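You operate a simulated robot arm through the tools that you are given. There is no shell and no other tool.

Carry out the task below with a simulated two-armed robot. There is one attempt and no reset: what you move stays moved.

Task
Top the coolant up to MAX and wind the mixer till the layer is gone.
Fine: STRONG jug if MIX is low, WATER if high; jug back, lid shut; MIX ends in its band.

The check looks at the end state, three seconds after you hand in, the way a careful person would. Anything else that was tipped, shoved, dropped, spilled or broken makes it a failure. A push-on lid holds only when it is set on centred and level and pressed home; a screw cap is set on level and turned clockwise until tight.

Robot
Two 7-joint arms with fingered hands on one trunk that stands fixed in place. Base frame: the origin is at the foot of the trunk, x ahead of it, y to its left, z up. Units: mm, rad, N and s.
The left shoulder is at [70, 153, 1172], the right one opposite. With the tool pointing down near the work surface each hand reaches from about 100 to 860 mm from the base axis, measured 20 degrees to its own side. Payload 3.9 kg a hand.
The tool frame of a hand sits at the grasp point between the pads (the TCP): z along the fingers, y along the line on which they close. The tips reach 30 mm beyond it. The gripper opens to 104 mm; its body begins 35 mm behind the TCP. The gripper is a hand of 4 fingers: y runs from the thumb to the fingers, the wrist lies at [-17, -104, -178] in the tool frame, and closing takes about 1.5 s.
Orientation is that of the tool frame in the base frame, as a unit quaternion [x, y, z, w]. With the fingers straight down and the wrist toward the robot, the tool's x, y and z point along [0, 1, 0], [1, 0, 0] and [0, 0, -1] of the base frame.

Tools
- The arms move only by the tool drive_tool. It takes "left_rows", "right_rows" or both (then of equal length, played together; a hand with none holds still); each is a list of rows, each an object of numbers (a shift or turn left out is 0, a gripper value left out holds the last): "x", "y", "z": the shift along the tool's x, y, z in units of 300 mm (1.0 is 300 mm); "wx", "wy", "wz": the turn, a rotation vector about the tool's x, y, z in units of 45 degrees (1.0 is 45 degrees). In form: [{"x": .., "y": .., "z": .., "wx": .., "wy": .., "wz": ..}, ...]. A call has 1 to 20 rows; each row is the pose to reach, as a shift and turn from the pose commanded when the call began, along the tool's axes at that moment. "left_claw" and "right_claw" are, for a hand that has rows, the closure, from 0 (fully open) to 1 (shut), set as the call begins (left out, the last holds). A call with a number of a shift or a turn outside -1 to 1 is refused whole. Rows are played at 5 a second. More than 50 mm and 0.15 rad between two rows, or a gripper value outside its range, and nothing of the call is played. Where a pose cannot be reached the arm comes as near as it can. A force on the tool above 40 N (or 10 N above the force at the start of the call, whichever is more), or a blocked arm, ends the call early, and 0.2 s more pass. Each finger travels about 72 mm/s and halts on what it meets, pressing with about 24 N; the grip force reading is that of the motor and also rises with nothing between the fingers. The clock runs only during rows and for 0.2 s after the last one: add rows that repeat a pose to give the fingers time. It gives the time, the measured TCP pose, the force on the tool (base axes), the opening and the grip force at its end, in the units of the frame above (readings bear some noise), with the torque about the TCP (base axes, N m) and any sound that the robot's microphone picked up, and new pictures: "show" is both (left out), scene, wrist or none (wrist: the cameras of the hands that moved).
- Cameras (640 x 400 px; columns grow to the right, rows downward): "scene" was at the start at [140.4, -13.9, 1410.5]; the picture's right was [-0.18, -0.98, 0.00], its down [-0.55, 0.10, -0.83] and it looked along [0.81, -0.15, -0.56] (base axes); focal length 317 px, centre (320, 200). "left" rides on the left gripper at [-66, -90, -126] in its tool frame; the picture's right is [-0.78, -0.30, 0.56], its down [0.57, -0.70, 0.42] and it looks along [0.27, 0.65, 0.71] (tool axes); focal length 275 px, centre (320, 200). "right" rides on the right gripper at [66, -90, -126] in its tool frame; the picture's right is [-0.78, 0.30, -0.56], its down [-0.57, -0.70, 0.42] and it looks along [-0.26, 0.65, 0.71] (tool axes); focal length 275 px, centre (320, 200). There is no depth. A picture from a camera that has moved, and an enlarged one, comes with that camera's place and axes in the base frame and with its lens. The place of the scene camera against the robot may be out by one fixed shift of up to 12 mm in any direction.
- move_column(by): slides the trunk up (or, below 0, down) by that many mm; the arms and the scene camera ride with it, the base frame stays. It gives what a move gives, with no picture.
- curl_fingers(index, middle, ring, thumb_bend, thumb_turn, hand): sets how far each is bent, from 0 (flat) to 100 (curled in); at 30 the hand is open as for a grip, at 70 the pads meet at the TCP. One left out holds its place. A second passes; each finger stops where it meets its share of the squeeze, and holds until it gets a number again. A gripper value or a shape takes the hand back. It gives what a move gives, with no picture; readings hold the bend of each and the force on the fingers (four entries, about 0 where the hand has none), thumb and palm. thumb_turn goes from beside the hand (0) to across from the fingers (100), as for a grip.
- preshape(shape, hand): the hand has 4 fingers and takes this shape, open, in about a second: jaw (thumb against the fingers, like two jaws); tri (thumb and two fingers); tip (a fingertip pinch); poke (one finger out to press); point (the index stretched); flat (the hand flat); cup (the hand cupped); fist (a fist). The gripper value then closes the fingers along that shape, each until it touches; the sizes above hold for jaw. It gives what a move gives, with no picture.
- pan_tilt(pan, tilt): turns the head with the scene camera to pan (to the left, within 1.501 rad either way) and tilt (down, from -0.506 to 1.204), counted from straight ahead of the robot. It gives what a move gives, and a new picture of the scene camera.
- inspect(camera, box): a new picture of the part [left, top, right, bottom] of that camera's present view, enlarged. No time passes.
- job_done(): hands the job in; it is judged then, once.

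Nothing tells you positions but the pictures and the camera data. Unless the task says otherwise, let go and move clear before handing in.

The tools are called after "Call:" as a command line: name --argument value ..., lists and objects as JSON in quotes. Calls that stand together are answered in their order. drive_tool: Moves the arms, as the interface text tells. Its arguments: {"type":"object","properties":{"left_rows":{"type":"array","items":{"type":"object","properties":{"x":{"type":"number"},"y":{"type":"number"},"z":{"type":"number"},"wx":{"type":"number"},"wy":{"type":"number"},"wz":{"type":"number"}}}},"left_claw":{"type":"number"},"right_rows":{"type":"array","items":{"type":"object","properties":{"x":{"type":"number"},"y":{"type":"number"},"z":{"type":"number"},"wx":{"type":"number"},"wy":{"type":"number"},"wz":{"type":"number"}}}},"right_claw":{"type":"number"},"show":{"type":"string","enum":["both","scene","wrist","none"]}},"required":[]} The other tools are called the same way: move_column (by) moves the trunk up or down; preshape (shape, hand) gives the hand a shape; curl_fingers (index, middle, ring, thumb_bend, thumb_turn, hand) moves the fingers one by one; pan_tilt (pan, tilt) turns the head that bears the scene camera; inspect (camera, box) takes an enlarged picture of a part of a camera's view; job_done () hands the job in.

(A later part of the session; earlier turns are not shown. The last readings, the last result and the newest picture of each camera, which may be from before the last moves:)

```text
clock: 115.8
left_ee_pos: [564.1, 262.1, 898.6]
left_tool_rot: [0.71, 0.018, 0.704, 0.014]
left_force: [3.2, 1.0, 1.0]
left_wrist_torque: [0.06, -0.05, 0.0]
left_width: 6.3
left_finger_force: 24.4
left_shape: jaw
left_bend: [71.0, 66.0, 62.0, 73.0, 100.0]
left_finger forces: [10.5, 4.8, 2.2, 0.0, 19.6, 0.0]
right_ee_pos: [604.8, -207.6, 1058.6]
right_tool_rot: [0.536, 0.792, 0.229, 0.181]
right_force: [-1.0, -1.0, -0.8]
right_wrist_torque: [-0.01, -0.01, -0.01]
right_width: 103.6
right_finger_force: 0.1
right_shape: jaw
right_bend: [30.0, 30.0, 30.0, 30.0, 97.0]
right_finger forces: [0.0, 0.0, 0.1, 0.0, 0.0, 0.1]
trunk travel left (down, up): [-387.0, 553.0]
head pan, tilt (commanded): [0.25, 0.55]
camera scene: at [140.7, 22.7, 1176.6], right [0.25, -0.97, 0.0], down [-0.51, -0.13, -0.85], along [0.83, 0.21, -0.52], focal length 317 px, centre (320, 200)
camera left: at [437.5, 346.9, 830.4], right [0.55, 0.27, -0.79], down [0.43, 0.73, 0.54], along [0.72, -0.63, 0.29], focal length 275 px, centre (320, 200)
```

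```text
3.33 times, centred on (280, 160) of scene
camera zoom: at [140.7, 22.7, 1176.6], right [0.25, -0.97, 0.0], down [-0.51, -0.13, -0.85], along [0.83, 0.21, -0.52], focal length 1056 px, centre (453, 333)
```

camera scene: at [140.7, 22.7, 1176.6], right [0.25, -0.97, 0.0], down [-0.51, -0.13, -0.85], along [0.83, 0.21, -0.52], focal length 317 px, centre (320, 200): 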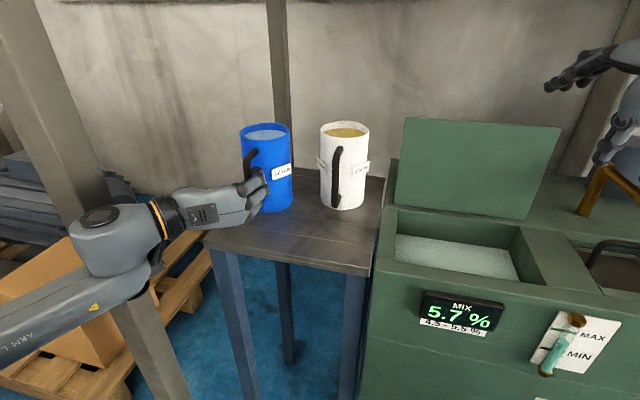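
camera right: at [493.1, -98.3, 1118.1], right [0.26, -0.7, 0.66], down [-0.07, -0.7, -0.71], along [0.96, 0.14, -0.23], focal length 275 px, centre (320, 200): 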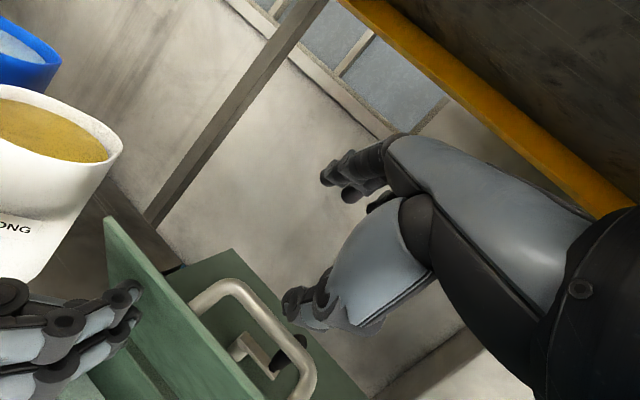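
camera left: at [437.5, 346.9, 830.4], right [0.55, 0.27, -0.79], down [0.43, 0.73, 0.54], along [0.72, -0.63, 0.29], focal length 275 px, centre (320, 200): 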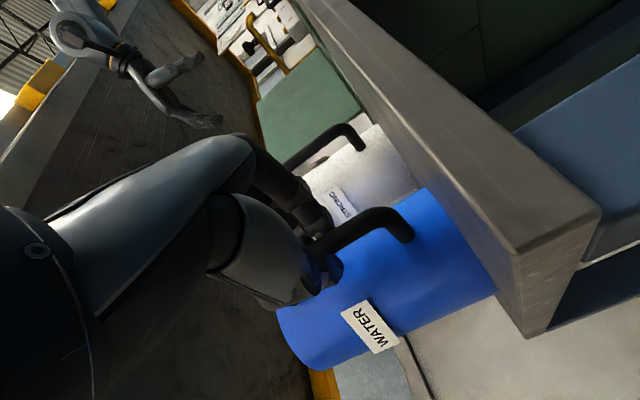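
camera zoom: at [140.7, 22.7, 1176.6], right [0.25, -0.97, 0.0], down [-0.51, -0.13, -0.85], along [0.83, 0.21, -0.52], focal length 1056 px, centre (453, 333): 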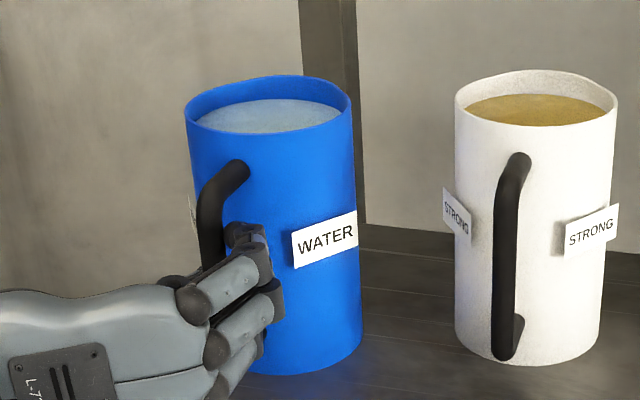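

Now the fingers grip the bar with real force. I'll lift a few millimetres to test the hold.

Call:
drive_tool --left_rows '[{"x": 0.01}, {"x": 0.025}, {"x": 0.045}, {"x": 0.06}, {"x": 0.06}]' --show "both"

Call:
inspect --camera "scene" --box '[200, 100, 360, 220]'

```text
clock: 117.0
left_ee_pos: [565.5, 263.4, 914.7]
left_tool_rot: [0.711, 0.017, 0.703, 0.013]
left_force: [1.5, -0.5, -5.7]
left_wrist_torque: [0.08, 0.16, 0.01]
left_width: 6.8
left_finger_force: 23.8
left_shape: jaw
left_bend: [71.0, 66.0, 64.0, 75.0, 100.0]
left_finger forces: [10.5, 4.7, 3.2, 0.0, 17.5, 0.1]
right_ee_pos: [605.1, -209.2, 1059.2]
right_tool_rot: [0.536, 0.793, 0.227, 0.18]
right_force: [0.6, 0.4, -0.6]
right_wrist_torque: [0.03, -0.01, -0.03]
right_width: 103.7
right_finger_force: 0.0
right_shape: jaw
right_bend: [30.0, 30.0, 30.0, 30.0, 97.0]
right_finger forces: [0.1, 0.0, 0.1, 0.1, 0.0, 0.0]
trunk travel left (down, up): [-387.0, 553.0]
head pan, tilt (commanded): [0.25, 0.55]
camera scene: at [141.2, 23.1, 1176.5], right [0.25, -0.97, 0.0], down [-0.51, -0.13, -0.85], along [0.83, 0.21, -0.52], focal length 317 px, centre (320, 200)
camera left: at [439.0, 347.7, 846.6], right [0.55, 0.26, -0.79], down [0.43, 0.73, 0.54], along [0.72, -0.63, 0.29], focal length 275 px, centre (320, 200)
```

scene: 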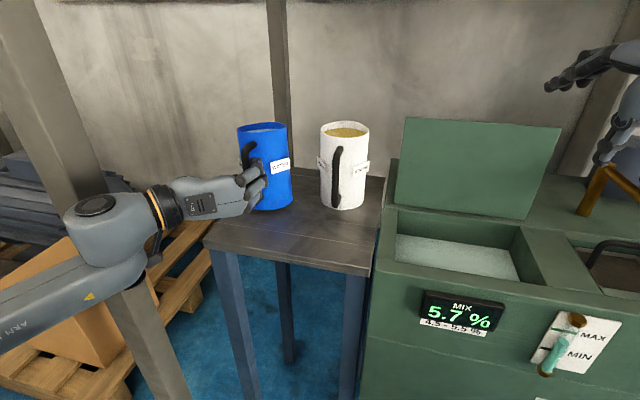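
left: 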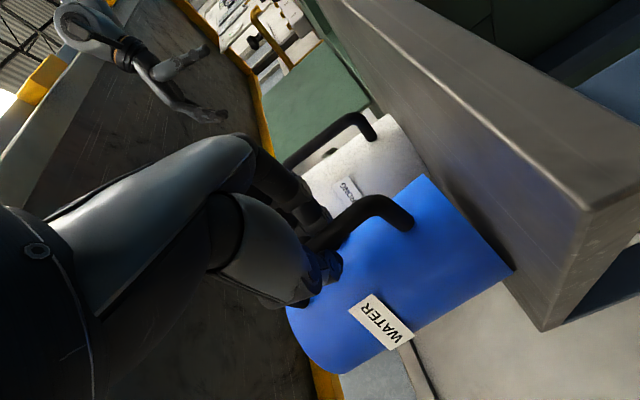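

```text
3.33 times, centred on (280, 160) of scene
camera zoom: at [141.2, 23.1, 1176.5], right [0.25, -0.97, 0.0], down [-0.51, -0.13, -0.85], along [0.83, 0.21, -0.52], focal length 1056 px, centre (453, 333)
```

zoom: 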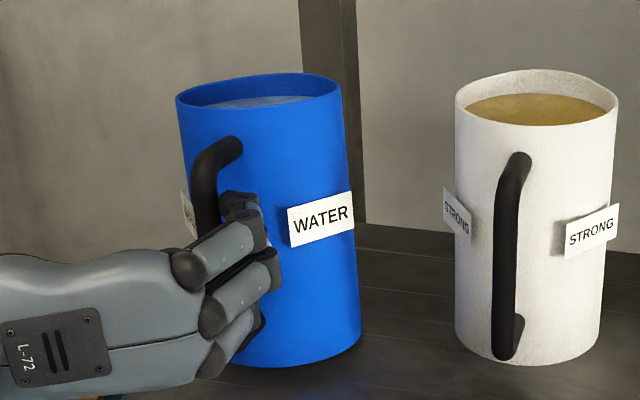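

The jug pivots in the fingertip pinch, so I'll set it back down and change to a proper power grip, with the bar held into the palm by curled fingers.

Call:
drive_tool --left_rows '[{"x": -0.02}, {"x": -0.04}, {"x": -0.055}, {"x": -0.062}, {"x": -0.062}]' --show "none"

Call:
drive_tool --left_rows '[{"z": 0}, {"z": 0}, {"z": 0}, {"z": 0}, {"z": 0}, {"z": 0}, {"z": 0}, {"z": 0}]' --left_claw 0 --show "both"

Call:
inspect --camera "scene" --box '[200, 100, 360, 220]'

```text
clock: 118.2
left_ee_pos: [564.4, 261.0, 895.8]
left_tool_rot: [0.71, 0.017, 0.704, 0.013]
left_force: [0.5, 1.5, 1.8]
left_wrist_torque: [0.01, -0.02, -0.01]
left_width: 5.2
left_finger_force: 23.8
left_shape: jaw
left_bend: [72.0, 72.0, 70.0, 76.0, 100.0]
left_finger forces: [0.0, 0.0, 0.6, 0.0, 0.4, 0.0]
right_ee_pos: [603.5, -208.6, 1059.1]
right_tool_rot: [0.536, 0.793, 0.228, 0.181]
right_force: [0.6, 0.5, -0.3]
right_wrist_torque: [0.01, -0.01, 0.01]
right_width: 103.7
right_finger_force: 0.0
right_shape: jaw
right_bend: [30.0, 30.0, 30.0, 30.0, 97.0]
right_finger forces: [0.1, 0.1, 0.0, 0.0, 0.1, 0.1]
trunk travel left (down, up): [-387.0, 553.0]
head pan, tilt (commanded): [0.25, 0.55]
```

```text
clock: 120.0
left_ee_pos: [563.4, 261.5, 895.8]
left_tool_rot: [0.711, 0.016, 0.703, 0.014]
left_force: [-0.5, -0.2, 0.8]
left_wrist_torque: [0.01, -0.03, -0.01]
left_width: 103.7
left_finger_force: 0.0
left_shape: jaw
left_bend: [30.0, 30.0, 30.0, 30.0, 97.0]
left_finger forces: [0.0, 0.0, 0.1, 0.0, 0.1, 0.1]
right_ee_pos: [605.4, -207.8, 1058.7]
right_tool_rot: [0.537, 0.792, 0.228, 0.181]
right_force: [-0.1, -0.4, -0.1]
right_wrist_torque: [-0.02, -0.02, 0.0]
right_width: 103.7
right_finger_force: 0.1
right_shape: jaw
right_bend: [30.0, 30.0, 30.0, 30.0, 97.0]
right_finger forces: [0.1, 0.0, 0.0, 0.0, 0.1, 0.0]
trunk travel left (down, up): [-387.0, 553.0]
head pan, tilt (commanded): [0.25, 0.55]
camera scene: at [140.3, 22.7, 1176.7], right [0.25, -0.97, 0.0], down [-0.51, -0.13, -0.85], along [0.83, 0.21, -0.52], focal length 317 px, centre (320, 200)
camera left: at [437.6, 346.5, 828.1], right [0.55, 0.27, -0.79], down [0.43, 0.73, 0.54], along [0.72, -0.63, 0.29], focal length 275 px, centre (320, 200)
```

scene: 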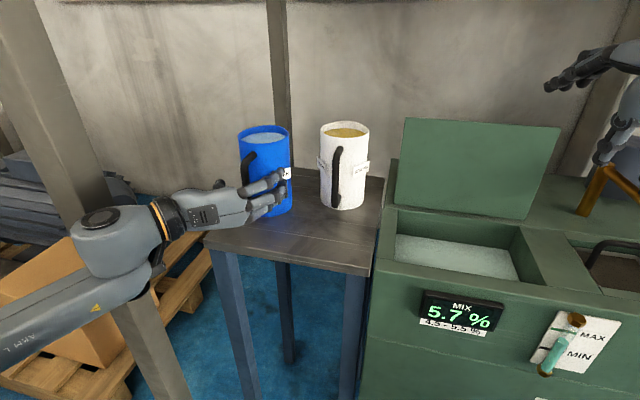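
left: 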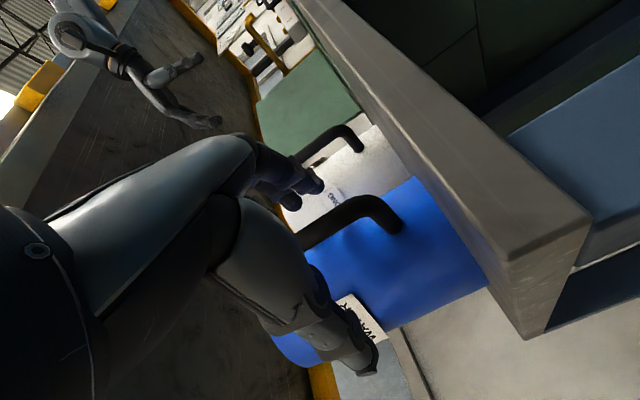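

```text
3.33 times, centred on (280, 160) of scene
camera zoom: at [140.3, 22.7, 1176.7], right [0.25, -0.97, 0.0], down [-0.51, -0.13, -0.85], along [0.83, 0.21, -0.52], focal length 1056 px, centre (453, 333)
```

zoom: 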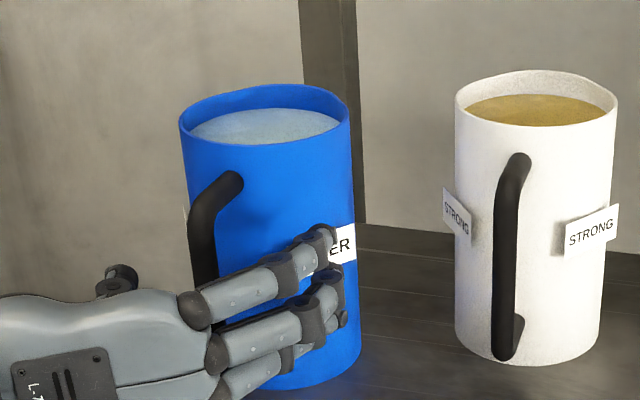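

The jug is upright again, having slid about 20 mm toward the robot. I'll widen the fingers and advance so the bar comes near the palm.

Call:
curl_fingers --hand "left" --index 18 --middle 18 --ring 18 --thumb_bend 20

Call:
drive_tool --left_rows '[{"z": 0.015}, {"z": 0.03}, {"z": 0.045}, {"z": 0.06}, {"z": 0.06}]' --show "both"

Call:
inspect --camera "left" --box '[200, 130, 480, 370]'

```text
clock: 121.0
left_ee_pos: [563.6, 261.1, 896.2]
left_tool_rot: [0.711, 0.018, 0.703, 0.013]
left_force: [0.6, 0.0, -0.3]
left_wrist_torque: [-0.02, -0.03, 0.02]
left_width: 128.8
left_finger_force: 0.0
left_shape: fingers
left_bend: [18.0, 18.0, 18.0, 20.0, 97.0]
left_finger forces: [0.0, 0.0, 0.0, 0.0, 0.0, 0.0]
right_ee_pos: [605.2, -208.8, 1058.7]
right_tool_rot: [0.536, 0.793, 0.228, 0.181]
right_force: [0.4, -0.3, -0.1]
right_wrist_torque: [-0.02, 0.01, -0.04]
right_width: 103.9
right_finger_force: 0.0
right_shape: jaw
right_bend: [30.0, 30.0, 30.0, 30.0, 97.0]
right_finger forces: [0.1, 0.1, 0.0, 0.0, 0.0, 0.0]
trunk travel left (down, up): [-387.0, 553.0]
head pan, tilt (commanded): [0.25, 0.55]
```

```text
clock: 122.2
left_ee_pos: [582.4, 260.6, 897.4]
left_tool_rot: [0.711, 0.017, 0.703, 0.013]
left_force: [-0.1, 0.0, -0.1]
left_wrist_torque: [-0.01, -0.03, 0.02]
left_width: 129.0
left_finger_force: 0.1
left_shape: fingers
left_bend: [18.0, 18.0, 18.0, 20.0, 97.0]
left_finger forces: [0.1, 0.1, 0.0, 0.0, 0.0, 0.0]
right_ee_pos: [605.6, -208.7, 1059.4]
right_tool_rot: [0.536, 0.793, 0.228, 0.18]
right_force: [0.4, 0.1, -0.2]
right_wrist_torque: [0.02, 0.0, 0.01]
right_width: 103.4
right_finger_force: 0.1
right_shape: jaw
right_bend: [30.0, 30.0, 30.0, 30.0, 97.0]
right_finger forces: [0.0, 0.0, 0.1, 0.0, 0.1, 0.0]
trunk travel left (down, up): [-387.0, 553.0]
head pan, tilt (commanded): [0.25, 0.55]
camera scene: at [140.2, 22.7, 1176.7], right [0.25, -0.97, 0.0], down [-0.51, -0.13, -0.85], along [0.83, 0.21, -0.52], focal length 317 px, centre (320, 200)
camera left: at [456.2, 346.7, 829.3], right [0.55, 0.26, -0.79], down [0.43, 0.73, 0.54], along [0.72, -0.63, 0.29], focal length 275 px, centre (320, 200)
```

scene: 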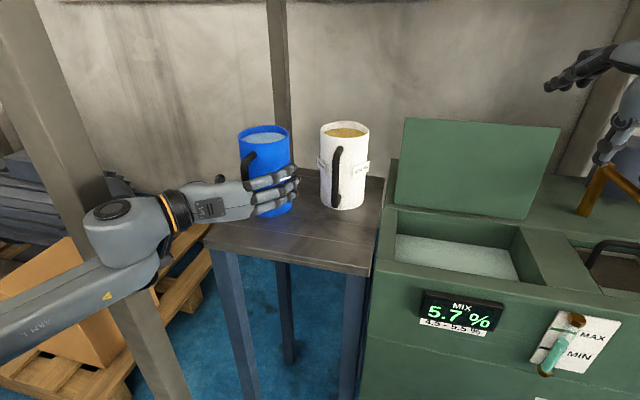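
left: 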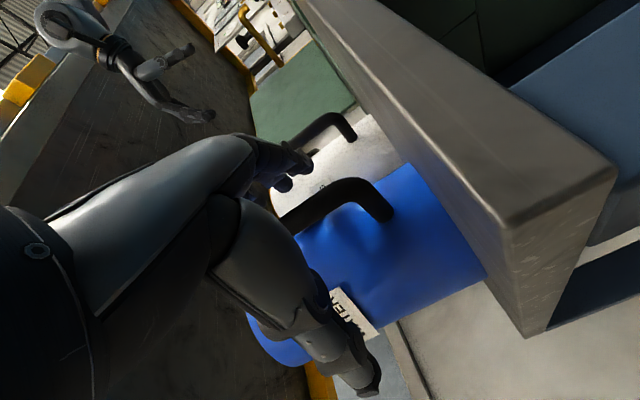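

```text
1.67 times, centred on (340, 250) of left
camera zoom: at [456.2, 346.7, 829.3], right [0.55, 0.26, -0.79], down [0.43, 0.73, 0.54], along [0.72, -0.63, 0.29], focal length 459 px, centre (287, 117)
```

zoom: 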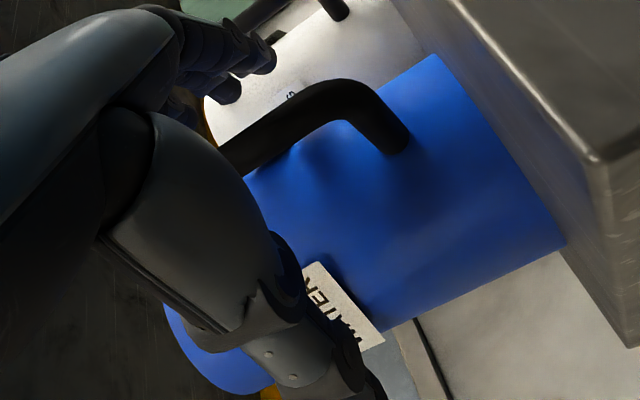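

The bar is now deep in the hand, just in front of the palm. I'll curl the three fingers around it, starting at 60.

Call:
curl_fingers --hand "left" --index 60 --middle 60 --ring 60

Call:
inspect --camera "scene" --box '[200, 100, 360, 220]'

Call:
inspect --camera "left" --box '[200, 130, 480, 370]'

```text
clock: 123.2
left_ee_pos: [582.2, 262.1, 897.1]
left_tool_rot: [0.71, 0.017, 0.704, 0.014]
left_force: [-3.3, -1.8, 1.1]
left_wrist_torque: [0.0, -0.05, -0.12]
left_width: 74.5
left_finger_force: 1.2
left_shape: fingers
left_bend: [60.0, 59.0, 60.0, 20.0, 97.0]
left_finger forces: [0.0, 2.7, 0.1, 0.1, 0.0, 0.1]
right_ee_pos: [603.7, -207.9, 1059.7]
right_tool_rot: [0.537, 0.792, 0.227, 0.18]
right_force: [-0.1, -0.3, -0.1]
right_wrist_torque: [0.0, 0.0, 0.0]
right_width: 103.8
right_finger_force: 0.1
right_shape: jaw
right_bend: [30.0, 30.0, 30.0, 30.0, 97.0]
right_finger forces: [0.0, 0.0, 0.0, 0.0, 0.1, 0.1]
trunk travel left (down, up): [-387.0, 553.0]
head pan, tilt (commanded): [0.25, 0.55]
```

```text
3.33 times, centred on (280, 160) of scene
camera zoom: at [139.8, 22.3, 1176.8], right [0.25, -0.97, 0.0], down [-0.51, -0.13, -0.85], along [0.83, 0.21, -0.52], focal length 1056 px, centre (453, 333)
```

zoom: 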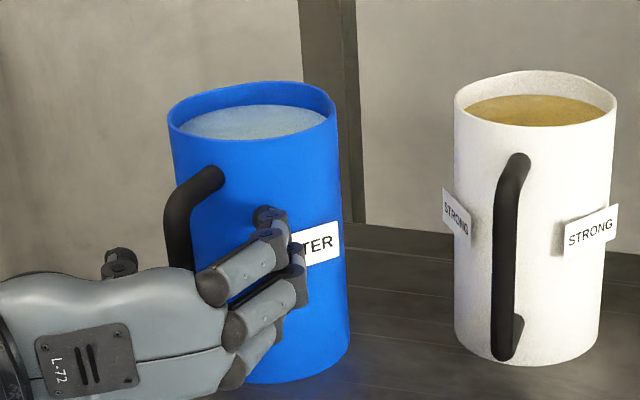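

```text
1.67 times, centred on (340, 250) of left
camera zoom: at [455.8, 346.5, 829.7], right [0.55, 0.27, -0.79], down [0.43, 0.73, 0.54], along [0.72, -0.63, 0.29], focal length 459 px, centre (287, 117)
```

zoom: 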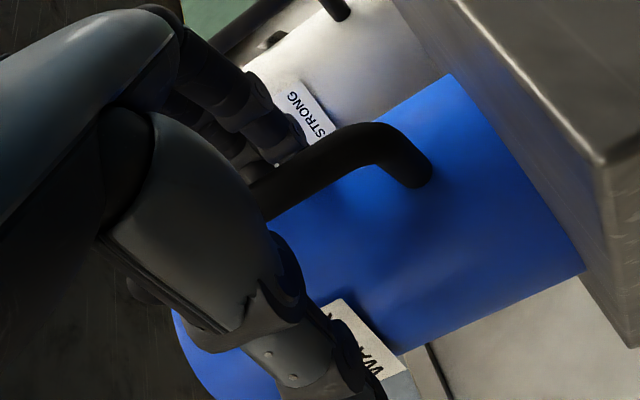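

The fingertips pushed on the jug wall instead of slipping behind the bar. I'll reopen and check where the bar is now.

Call:
curl_fingers --hand "left" --index 25 --middle 25 --ring 25 --thumb_bend 25

Call:
inspect --camera "left" --box '[200, 130, 480, 370]'

Call:
inspect --camera "scene" --box '[200, 100, 360, 220]'

```text
clock: 124.2
left_ee_pos: [582.3, 261.6, 896.7]
left_tool_rot: [0.71, 0.017, 0.703, 0.013]
left_force: [0.8, -0.1, 0.0]
left_wrist_torque: [0.0, 0.0, 0.0]
left_width: 116.2
left_finger_force: 0.0
left_shape: fingers
left_bend: [25.0, 25.0, 25.0, 25.0, 97.0]
left_finger forces: [0.0, 0.0, 0.0, 0.0, 0.0, 0.1]
right_ee_pos: [604.6, -208.7, 1059.3]
right_tool_rot: [0.536, 0.793, 0.228, 0.18]
right_force: [-0.1, -0.4, 0.1]
right_wrist_torque: [-0.03, 0.03, 0.01]
right_width: 103.8
right_finger_force: 0.0
right_shape: jaw
right_bend: [30.0, 30.0, 30.0, 30.0, 97.0]
right_finger forces: [0.1, 0.0, 0.0, 0.0, 0.0, 0.1]
trunk travel left (down, up): [-387.0, 553.0]
head pan, tilt (commanded): [0.25, 0.55]
```

```text
1.67 times, centred on (340, 250) of left
camera zoom: at [456.3, 346.7, 829.4], right [0.55, 0.27, -0.79], down [0.43, 0.73, 0.54], along [0.72, -0.63, 0.29], focal length 459 px, centre (287, 117)
```

zoom: 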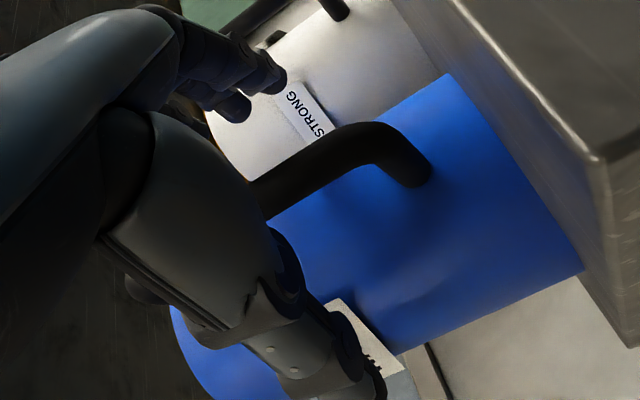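

```text
3.33 times, centred on (280, 160) of scene
camera zoom: at [140.3, 22.7, 1176.7], right [0.25, -0.97, 0.0], down [-0.51, -0.13, -0.85], along [0.83, 0.21, -0.52], focal length 1056 px, centre (453, 333)
```

zoom: 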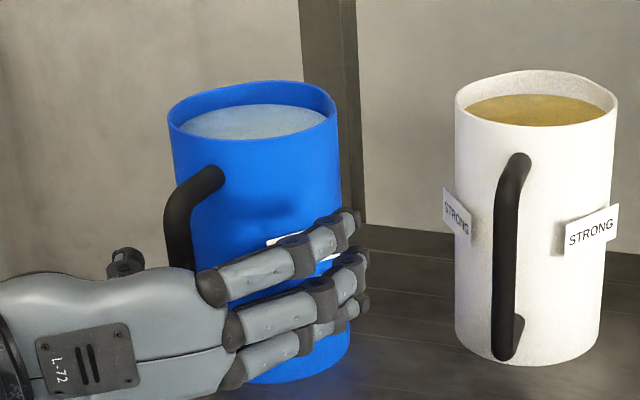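

By re-measuring, the bar sits about 15 mm left of the hand's center line (that's why the fingers hit the wall). I'll shift the hand left and slightly back, then use the two-sided closing.

Call:
drive_tool --left_rows '[{"z": -0.02}, {"z": -0.04}, {"z": -0.04, "y": -0.02}, {"z": -0.04, "y": -0.04}, {"z": -0.04, "y": -0.053}, {"z": -0.04, "y": -0.053}]' --show "both"

Call:
inspect --camera "left" --box '[200, 130, 480, 370]'

Call:
inspect --camera "scene" --box '[200, 100, 360, 220]'

```text
clock: 125.6
left_ee_pos: [570.0, 278.3, 897.0]
left_tool_rot: [0.71, 0.017, 0.703, 0.013]
left_force: [-0.2, -0.2, 0.2]
left_wrist_torque: [0.04, 0.01, 0.0]
left_width: 116.3
left_finger_force: 0.1
left_shape: fingers
left_bend: [25.0, 25.0, 25.0, 25.0, 97.0]
left_finger forces: [0.1, 0.1, 0.0, 0.1, 0.1, 0.1]
right_ee_pos: [605.2, -209.6, 1060.0]
right_tool_rot: [0.537, 0.792, 0.228, 0.182]
right_force: [0.6, 0.2, -0.3]
right_wrist_torque: [0.0, -0.02, -0.04]
right_width: 103.6
right_finger_force: 0.2
right_shape: jaw
right_bend: [30.0, 30.0, 30.0, 30.0, 97.0]
right_finger forces: [0.0, 0.0, 0.0, 0.0, 0.0, 0.0]
trunk travel left (down, up): [-387.0, 553.0]
head pan, tilt (commanded): [0.25, 0.55]
camera scene: at [140.3, 22.7, 1176.7], right [0.25, -0.97, 0.0], down [-0.51, -0.13, -0.85], along [0.83, 0.21, -0.52], focal length 317 px, centre (320, 200)
camera left: at [443.9, 362.5, 828.7], right [0.55, 0.27, -0.79], down [0.43, 0.73, 0.54], along [0.72, -0.63, 0.29], focal length 275 px, centre (320, 200)
```

scene: 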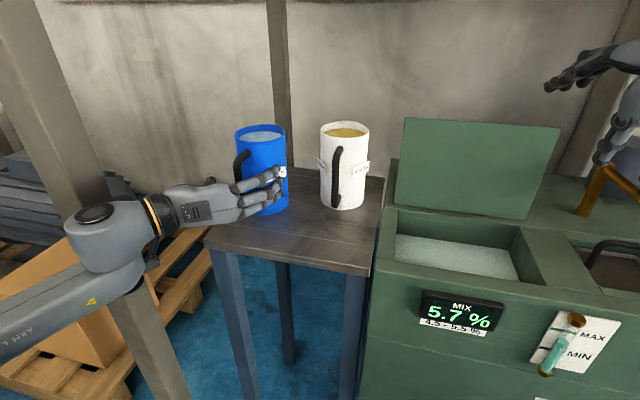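
left: 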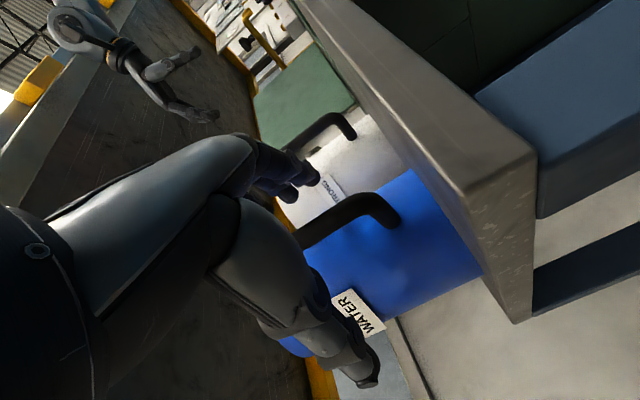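

```text
1.67 times, centred on (340, 250) of left
camera zoom: at [443.9, 362.5, 828.7], right [0.55, 0.27, -0.79], down [0.43, 0.73, 0.54], along [0.72, -0.63, 0.29], focal length 459 px, centre (287, 117)
```

zoom: 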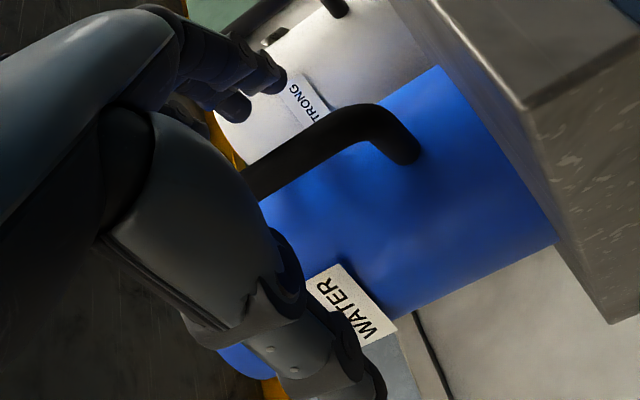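

```text
3.33 times, centred on (280, 160) of scene
camera zoom: at [140.3, 22.7, 1176.7], right [0.25, -0.97, 0.0], down [-0.51, -0.13, -0.85], along [0.83, 0.21, -0.52], focal length 1056 px, centre (453, 333)
```

zoom: 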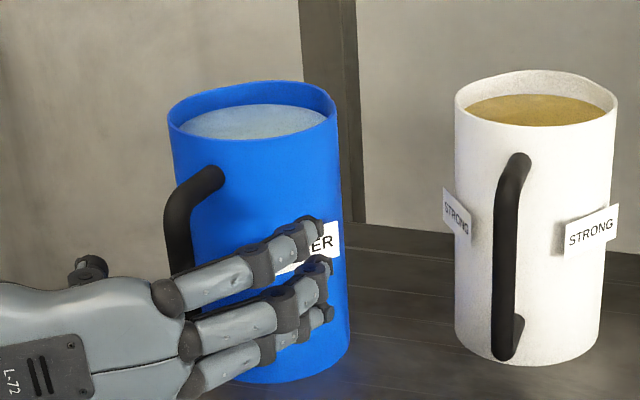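

The bar should now be centered about 15 mm inside the grasp. Closing both sides around it.

Call:
drive_tool --left_rows '[{"z": 0}, {"z": 0}, {"z": 0}, {"z": 0}, {"z": 0}, {"z": 0}, {"z": 0}, {"z": 0}, {"z": 0}, {"z": 0}]' --left_claw 1.0 --show "wrist"

Call:
inspect --camera "scene" --box '[200, 100, 360, 220]'

```text
clock: 127.8
left_ee_pos: [570.8, 278.0, 896.6]
left_tool_rot: [0.711, 0.017, 0.703, 0.014]
left_force: [2.8, 0.5, 1.0]
left_wrist_torque: [0.07, 0.05, 0.01]
left_width: 0.0
left_finger_force: 24.1
left_shape: jaw
left_bend: [70.0, 70.0, 70.0, 60.0, 100.0]
left_finger forces: [4.0, 0.0, 3.2, 0.0, 8.0, 0.0]
right_ee_pos: [605.6, -209.4, 1059.5]
right_tool_rot: [0.537, 0.792, 0.228, 0.18]
right_force: [-0.3, 0.5, 0.2]
right_wrist_torque: [0.01, 0.01, -0.02]
right_width: 103.6
right_finger_force: 0.1
right_shape: jaw
right_bend: [30.0, 30.0, 30.0, 30.0, 97.0]
right_finger forces: [0.0, 0.0, 0.0, 0.1, 0.1, 0.0]
trunk travel left (down, up): [-387.0, 553.0]
head pan, tilt (commanded): [0.25, 0.55]
camera left: at [444.2, 362.5, 828.5], right [0.55, 0.27, -0.79], down [0.43, 0.73, 0.54], along [0.72, -0.63, 0.29], focal length 275 px, centre (320, 200)
```

left: 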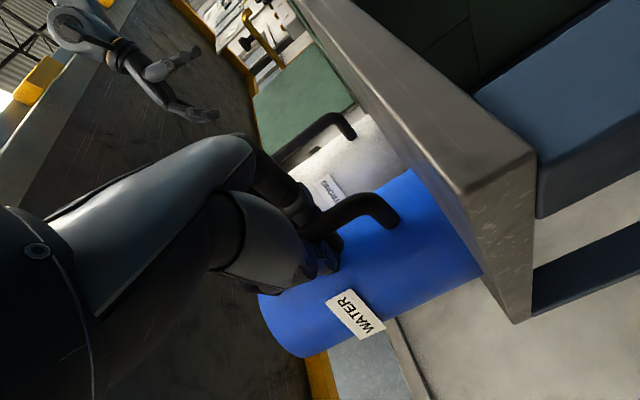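

```text
3.33 times, centred on (280, 160) of scene
camera zoom: at [140.7, 22.7, 1176.6], right [0.25, -0.97, 0.0], down [-0.51, -0.13, -0.85], along [0.83, 0.21, -0.52], focal length 1056 px, centre (453, 333)
```

zoom: 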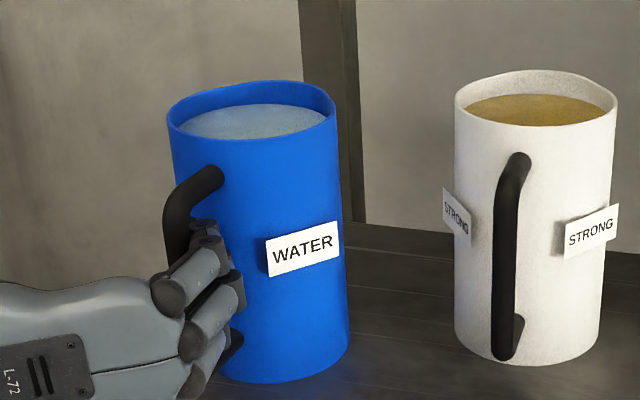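

Loop formed without moving the jug. Now I open the thumb and curl the three fingers fully, to pull the bar into the palm.

Call:
curl_fingers --hand "left" --index 90 --middle 90 --ring 90 --thumb_bend 40

Call:
inspect --camera "scene" --box '[200, 100, 360, 220]'

Call:
inspect --camera "left" --box '[200, 130, 480, 370]'

```text
clock: 128.8
left_ee_pos: [569.2, 277.6, 895.2]
left_tool_rot: [0.711, 0.017, 0.703, 0.014]
left_force: [0.5, -0.5, -0.3]
left_wrist_torque: [-0.01, 0.05, -0.01]
left_width: 38.6
left_finger_force: 1.1
left_shape: fingers
left_bend: [90.0, 90.0, 90.0, 40.0, 100.0]
left_finger forces: [0.0, 0.3, 0.9, 0.0, 0.0, 0.1]
right_ee_pos: [604.6, -207.9, 1058.5]
right_tool_rot: [0.536, 0.792, 0.228, 0.181]
right_force: [0.3, 0.1, -0.3]
right_wrist_torque: [-0.02, -0.03, 0.01]
right_width: 103.7
right_finger_force: 0.1
right_shape: jaw
right_bend: [30.0, 30.0, 30.0, 30.0, 97.0]
right_finger forces: [0.1, 0.0, 0.0, 0.1, 0.0, 0.0]
trunk travel left (down, up): [-387.0, 553.0]
head pan, tilt (commanded): [0.25, 0.55]
```

```text
3.33 times, centred on (280, 160) of scene
camera zoom: at [140.5, 22.7, 1176.6], right [0.25, -0.97, 0.0], down [-0.51, -0.13, -0.85], along [0.83, 0.21, -0.52], focal length 1056 px, centre (453, 333)
```

zoom: 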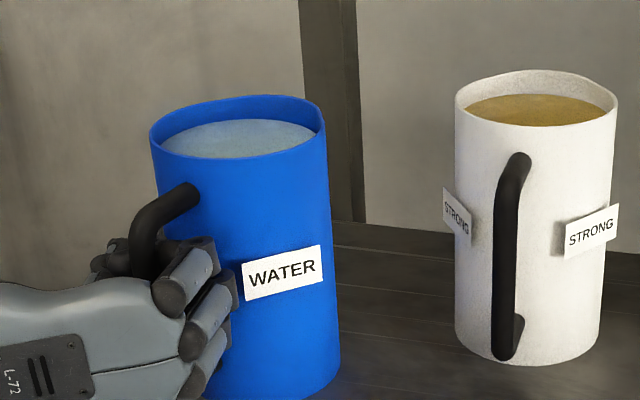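

```text
1.67 times, centred on (340, 250) of left
camera zoom: at [444.1, 362.4, 828.5], right [0.55, 0.27, -0.79], down [0.43, 0.73, 0.54], along [0.72, -0.63, 0.29], focal length 459 px, centre (287, 117)
```

zoom: 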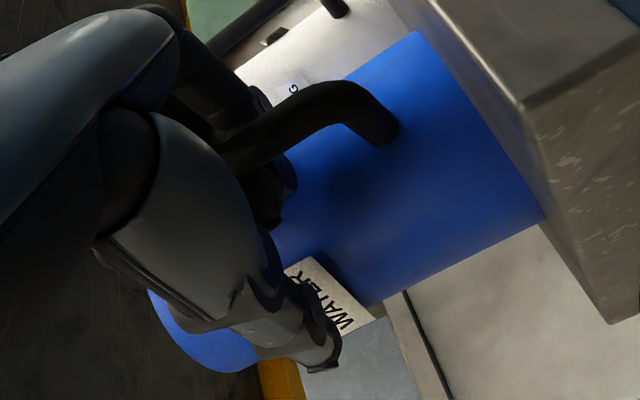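

Fingers are curled around the bar and the jug came along smoothly. I'll squeeze fully and bring the thumb in.

Call:
curl_fingers --hand "left" --index 100 --middle 100 --ring 100 --thumb_bend 40

Call:
curl_fingers --hand "left" --thumb_bend 100

Call:
inspect --camera "scene" --box '[200, 100, 360, 220]'

Call:
inspect --camera "left" --box '[200, 130, 480, 370]'

```text
clock: 129.8
left_ee_pos: [570.4, 276.1, 896.0]
left_tool_rot: [0.711, 0.017, 0.703, 0.014]
left_force: [3.3, 1.3, 0.7]
left_wrist_torque: [0.21, -0.01, -0.03]
left_width: 58.1
left_finger_force: 4.6
left_shape: fingers
left_bend: [99.0, 100.0, 100.0, 40.0, 100.0]
left_finger forces: [5.0, 0.3, 4.2, 0.0, 0.0, 0.1]
right_ee_pos: [605.2, -208.6, 1058.7]
right_tool_rot: [0.536, 0.792, 0.228, 0.181]
right_force: [-0.8, 0.2, 1.1]
right_wrist_torque: [0.01, 0.0, -0.02]
right_width: 103.9
right_finger_force: 0.1
right_shape: jaw
right_bend: [30.0, 30.0, 30.0, 30.0, 97.0]
right_finger forces: [0.0, 0.0, 0.1, 0.0, 0.0, 0.0]
trunk travel left (down, up): [-387.0, 553.0]
head pan, tilt (commanded): [0.25, 0.55]
```

```text
clock: 130.8
left_ee_pos: [570.4, 278.3, 897.1]
left_tool_rot: [0.711, 0.018, 0.703, 0.013]
left_force: [1.0, -0.3, 0.1]
left_wrist_torque: [0.33, -0.08, 0.02]
left_width: 32.1
left_finger_force: 8.3
left_shape: fingers
left_bend: [100.0, 100.0, 100.0, 90.0, 100.0]
left_finger forces: [8.4, 0.0, 8.0, 0.0, 0.3, 0.1]
right_ee_pos: [604.9, -208.1, 1058.9]
right_tool_rot: [0.537, 0.792, 0.227, 0.18]
right_force: [0.0, 0.4, 0.0]
right_wrist_torque: [0.0, -0.01, -0.03]
right_width: 103.5
right_finger_force: 0.0
right_shape: jaw
right_bend: [30.0, 30.0, 30.0, 30.0, 97.0]
right_finger forces: [0.1, 0.1, 0.0, 0.0, 0.0, 0.0]
trunk travel left (down, up): [-387.0, 553.0]
head pan, tilt (commanded): [0.25, 0.55]
```

```text
3.33 times, centred on (280, 160) of scene
camera zoom: at [140.4, 22.2, 1176.7], right [0.25, -0.97, 0.0], down [-0.51, -0.13, -0.85], along [0.83, 0.21, -0.52], focal length 1056 px, centre (453, 333)
```

zoom: 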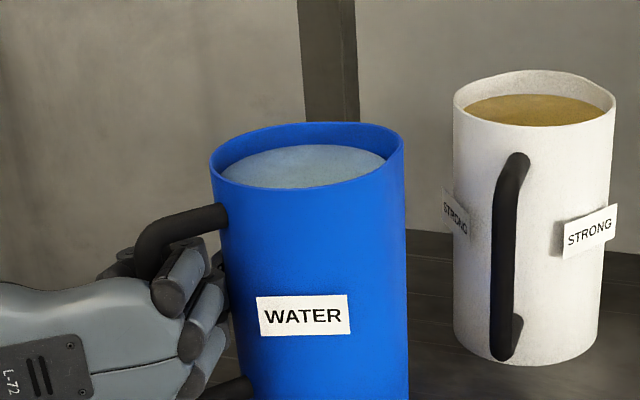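

```text
1.67 times, centred on (340, 250) of left
camera zoom: at [443.9, 362.1, 828.8], right [0.55, 0.27, -0.79], down [0.43, 0.73, 0.54], along [0.72, -0.63, 0.29], focal length 459 px, centre (287, 117)
```

zoom: 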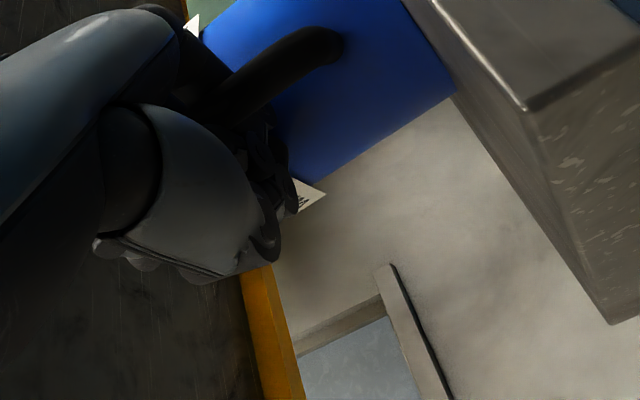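

The jug swung around the bar when the thumb closed. I'll check where it stands.

Call:
inspect --camera "scene" --box '[160, 100, 440, 300]'

```text
2.00 times, centred on (300, 200) of scene
camera zoom: at [140.4, 22.2, 1176.7], right [0.25, -0.97, 0.0], down [-0.51, -0.13, -0.85], along [0.83, 0.21, -0.52], focal length 634 px, centre (360, 200)
```

zoom: 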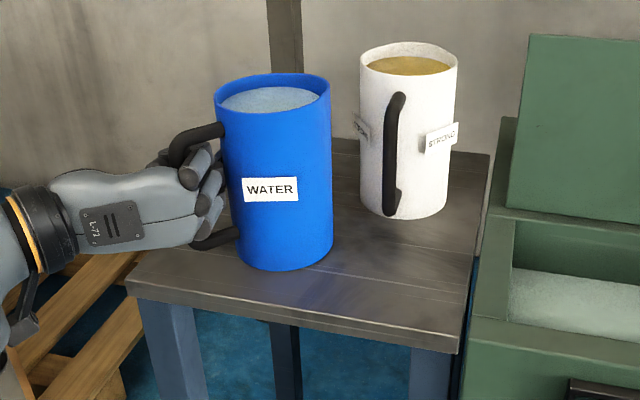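

The jug stands fine on the table, now held by the handle with the jug to the right of the hand – a natural mug grip. I'll lift it slightly to test.

Call:
drive_tool --left_rows '[{"x": 0.01}, {"x": 0.025}, {"x": 0.04}, {"x": 0.06}, {"x": 0.08}, {"x": 0.08}]' --show "scene"

Call:
inspect --camera "scene" --box '[160, 100, 440, 300]'

```text
clock: 132.2
left_ee_pos: [571.9, 278.3, 919.3]
left_tool_rot: [0.71, 0.017, 0.704, 0.013]
left_force: [1.0, 0.2, -7.0]
left_wrist_torque: [0.49, -0.02, 0.04]
left_width: 31.9
left_finger_force: 9.1
left_shape: fingers
left_bend: [100.0, 100.0, 100.0, 91.0, 100.0]
left_finger forces: [6.7, 0.4, 10.1, 0.1, 2.3, 0.0]
right_ee_pos: [606.3, -208.2, 1058.3]
right_tool_rot: [0.537, 0.792, 0.227, 0.18]
right_force: [0.5, 0.0, -1.3]
right_wrist_torque: [0.02, -0.03, -0.01]
right_width: 103.6
right_finger_force: 0.0
right_shape: jaw
right_bend: [30.0, 30.0, 30.0, 30.0, 97.0]
right_finger forces: [0.0, 0.0, 0.1, 0.1, 0.1, 0.1]
trunk travel left (down, up): [-387.0, 553.0]
head pan, tilt (commanded): [0.25, 0.55]
camera scene: at [141.3, 23.1, 1176.5], right [0.25, -0.97, 0.0], down [-0.51, -0.13, -0.85], along [0.83, 0.21, -0.52], focal length 317 px, centre (320, 200)
```

scene: 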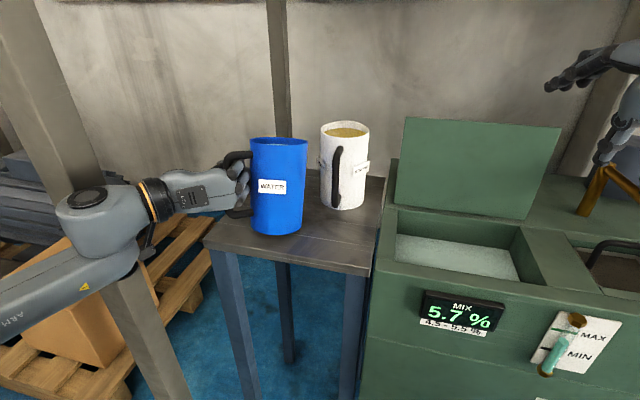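

```text
2.00 times, centred on (300, 200) of scene
camera zoom: at [141.3, 23.1, 1176.5], right [0.25, -0.97, 0.0], down [-0.51, -0.13, -0.85], along [0.83, 0.21, -0.52], focal length 634 px, centre (360, 200)
```

zoom: 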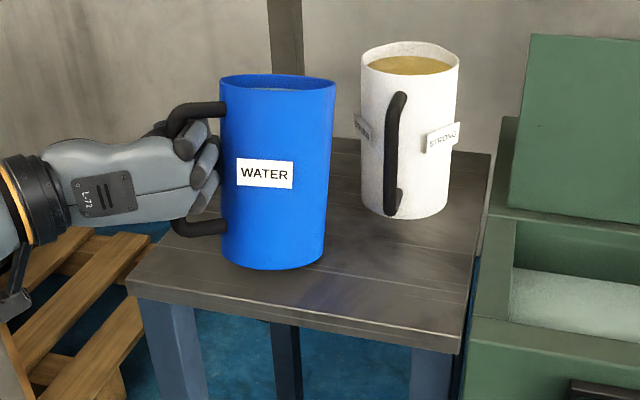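

The jug leans forward in the grip, so I'll pitch the hand up about 14° to bring the jug upright while it's still partly on the table.

Call:
drive_tool --left_rows '[{"wy": 0.08}, {"wy": 0.16}, {"wy": 0.24}, {"wy": 0.32}, {"wy": 0.32}]' --show "scene"

Call:
inspect --camera "scene" --box '[160, 100, 440, 300]'

```text
clock: 133.4
left_ee_pos: [571.5, 279.1, 918.5]
left_tool_rot: [0.618, 0.019, 0.786, 0.011]
left_force: [0.4, 0.5, -9.5]
left_wrist_torque: [0.66, 0.11, 0.04]
left_width: 31.9
left_finger_force: 17.4
left_shape: fingers
left_bend: [100.0, 100.0, 100.0, 91.0, 100.0]
left_finger forces: [15.7, 0.8, 17.6, 0.1, 0.0, 0.0]
right_ee_pos: [605.3, -207.9, 1059.0]
right_tool_rot: [0.536, 0.793, 0.227, 0.18]
right_force: [0.6, 0.1, -1.0]
right_wrist_torque: [-0.02, 0.0, 0.02]
right_width: 103.5
right_finger_force: 0.1
right_shape: jaw
right_bend: [30.0, 30.0, 30.0, 30.0, 97.0]
right_finger forces: [0.0, 0.0, 0.1, 0.0, 0.0, 0.0]
trunk travel left (down, up): [-387.0, 553.0]
head pan, tilt (commanded): [0.25, 0.55]
camera scene: at [141.3, 23.2, 1176.5], right [0.25, -0.97, 0.0], down [-0.51, -0.13, -0.85], along [0.83, 0.21, -0.52], focal length 317 px, centre (320, 200)
```

scene: 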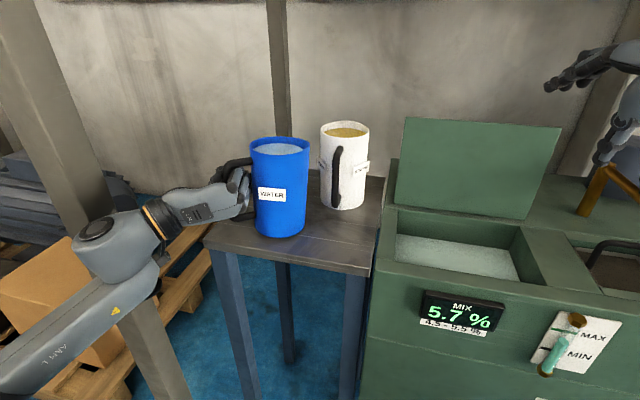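

```text
2.00 times, centred on (300, 200) of scene
camera zoom: at [141.3, 23.2, 1176.5], right [0.25, -0.97, 0.0], down [-0.51, -0.13, -0.85], along [0.83, 0.21, -0.52], focal length 634 px, centre (360, 200)
```

zoom: 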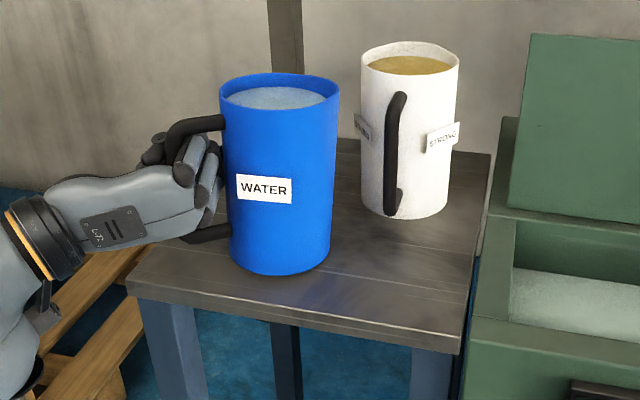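

Much better: nearly upright, with about 9.5 N carried. I'll lift it higher with a little more pitch and check.

Call:
drive_tool --left_rows '[{"x": 0.03, "y": 0.001, "z": 0.007, "wy": 0.03}, {"x": 0.06, "y": 0.003, "z": 0.015, "wy": 0.06}, {"x": 0.1, "y": 0.004, "z": 0.023, "wy": 0.09}, {"x": 0.14, "y": 0.006, "z": 0.032, "wy": 0.09}, {"x": 0.14, "y": 0.006, "z": 0.032, "wy": 0.09}]' --show "scene"

Call:
inspect --camera "scene" --box '[160, 80, 440, 280]'

```text
clock: 134.6
left_ee_pos: [570.1, 277.4, 961.9]
left_tool_rot: [0.589, 0.02, 0.808, 0.01]
left_force: [0.9, 0.2, -9.7]
left_wrist_torque: [0.75, -0.22, 0.0]
left_width: 31.9
left_finger_force: 19.8
left_shape: fingers
left_bend: [100.0, 100.0, 100.0, 91.0, 100.0]
left_finger forces: [4.5, 6.4, 26.2, 0.0, 2.9, 0.1]
right_ee_pos: [606.1, -208.6, 1058.4]
right_tool_rot: [0.537, 0.792, 0.227, 0.181]
right_force: [-0.4, 0.7, -0.1]
right_wrist_torque: [0.05, -0.03, 0.0]
right_width: 103.7
right_finger_force: 0.0
right_shape: jaw
right_bend: [30.0, 30.0, 30.0, 30.0, 97.0]
right_finger forces: [0.0, 0.0, 0.1, 0.0, 0.1, 0.0]
trunk travel left (down, up): [-387.0, 553.0]
head pan, tilt (commanded): [0.25, 0.55]
camera scene: at [141.5, 23.2, 1176.5], right [0.25, -0.97, 0.0], down [-0.51, -0.13, -0.85], along [0.83, 0.21, -0.52], focal length 317 px, centre (320, 200)
```

scene: 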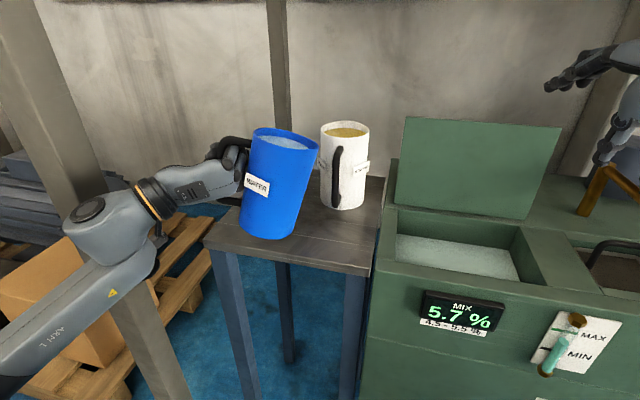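

```text
2.00 times, centred on (300, 180) of scene
camera zoom: at [141.5, 23.2, 1176.5], right [0.25, -0.97, 0.0], down [-0.51, -0.13, -0.85], along [0.83, 0.21, -0.52], focal length 634 px, centre (360, 240)
```

zoom: 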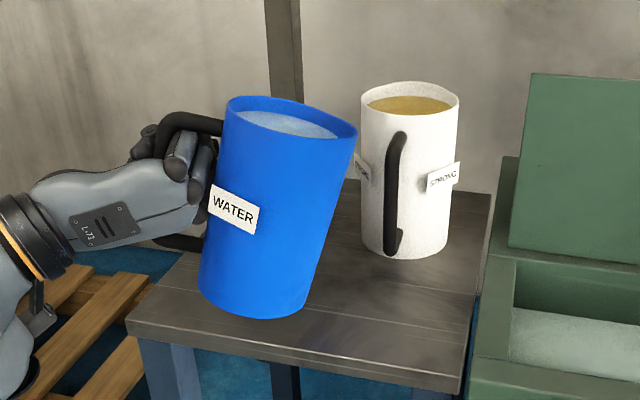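

The jug is lifted but leans right about 13°; I'll roll the hand left right away to level it.

Call:
drive_tool --left_rows '[{"wz": -0.1}, {"wz": -0.2}, {"wz": -0.3}, {"wz": -0.3}]' --show "scene"

Call:
inspect --camera "scene" --box '[160, 80, 440, 280]'

```text
clock: 135.6
left_ee_pos: [570.8, 278.8, 963.2]
left_tool_rot: [0.582, 0.09, 0.801, 0.106]
left_force: [-0.1, -1.0, -9.9]
left_wrist_torque: [0.72, -0.29, 0.01]
left_width: 32.1
left_finger_force: 20.8
left_shape: fingers
left_bend: [100.0, 100.0, 100.0, 91.0, 100.0]
left_finger forces: [6.2, 6.4, 25.8, 0.1, 3.3, 0.0]
right_ee_pos: [605.6, -208.9, 1058.9]
right_tool_rot: [0.536, 0.793, 0.227, 0.18]
right_force: [0.2, -0.6, 0.3]
right_wrist_torque: [-0.01, 0.02, 0.01]
right_width: 103.5
right_finger_force: 0.1
right_shape: jaw
right_bend: [30.0, 30.0, 30.0, 30.0, 97.0]
right_finger forces: [0.0, 0.0, 0.0, 0.1, 0.0, 0.0]
trunk travel left (down, up): [-387.0, 553.0]
head pan, tilt (commanded): [0.25, 0.55]
camera scene: at [141.3, 23.2, 1176.5], right [0.25, -0.97, 0.0], down [-0.51, -0.13, -0.85], along [0.83, 0.21, -0.52], focal length 317 px, centre (320, 200)
```

scene: 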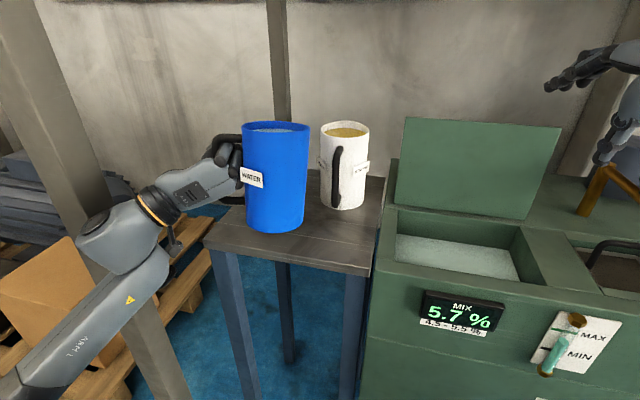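

```text
2.00 times, centred on (300, 180) of scene
camera zoom: at [141.3, 23.2, 1176.5], right [0.25, -0.97, 0.0], down [-0.51, -0.13, -0.85], along [0.83, 0.21, -0.52], focal length 634 px, centre (360, 240)
```

zoom: 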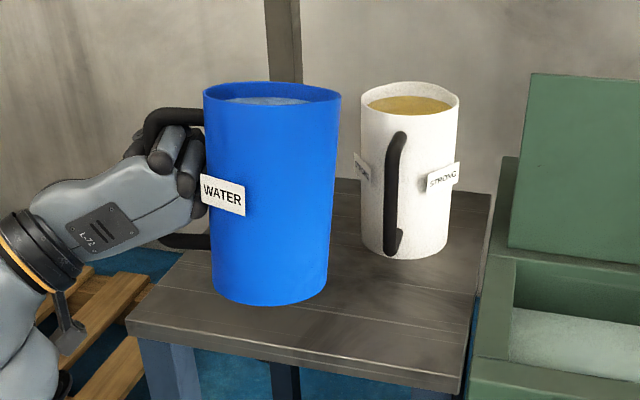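

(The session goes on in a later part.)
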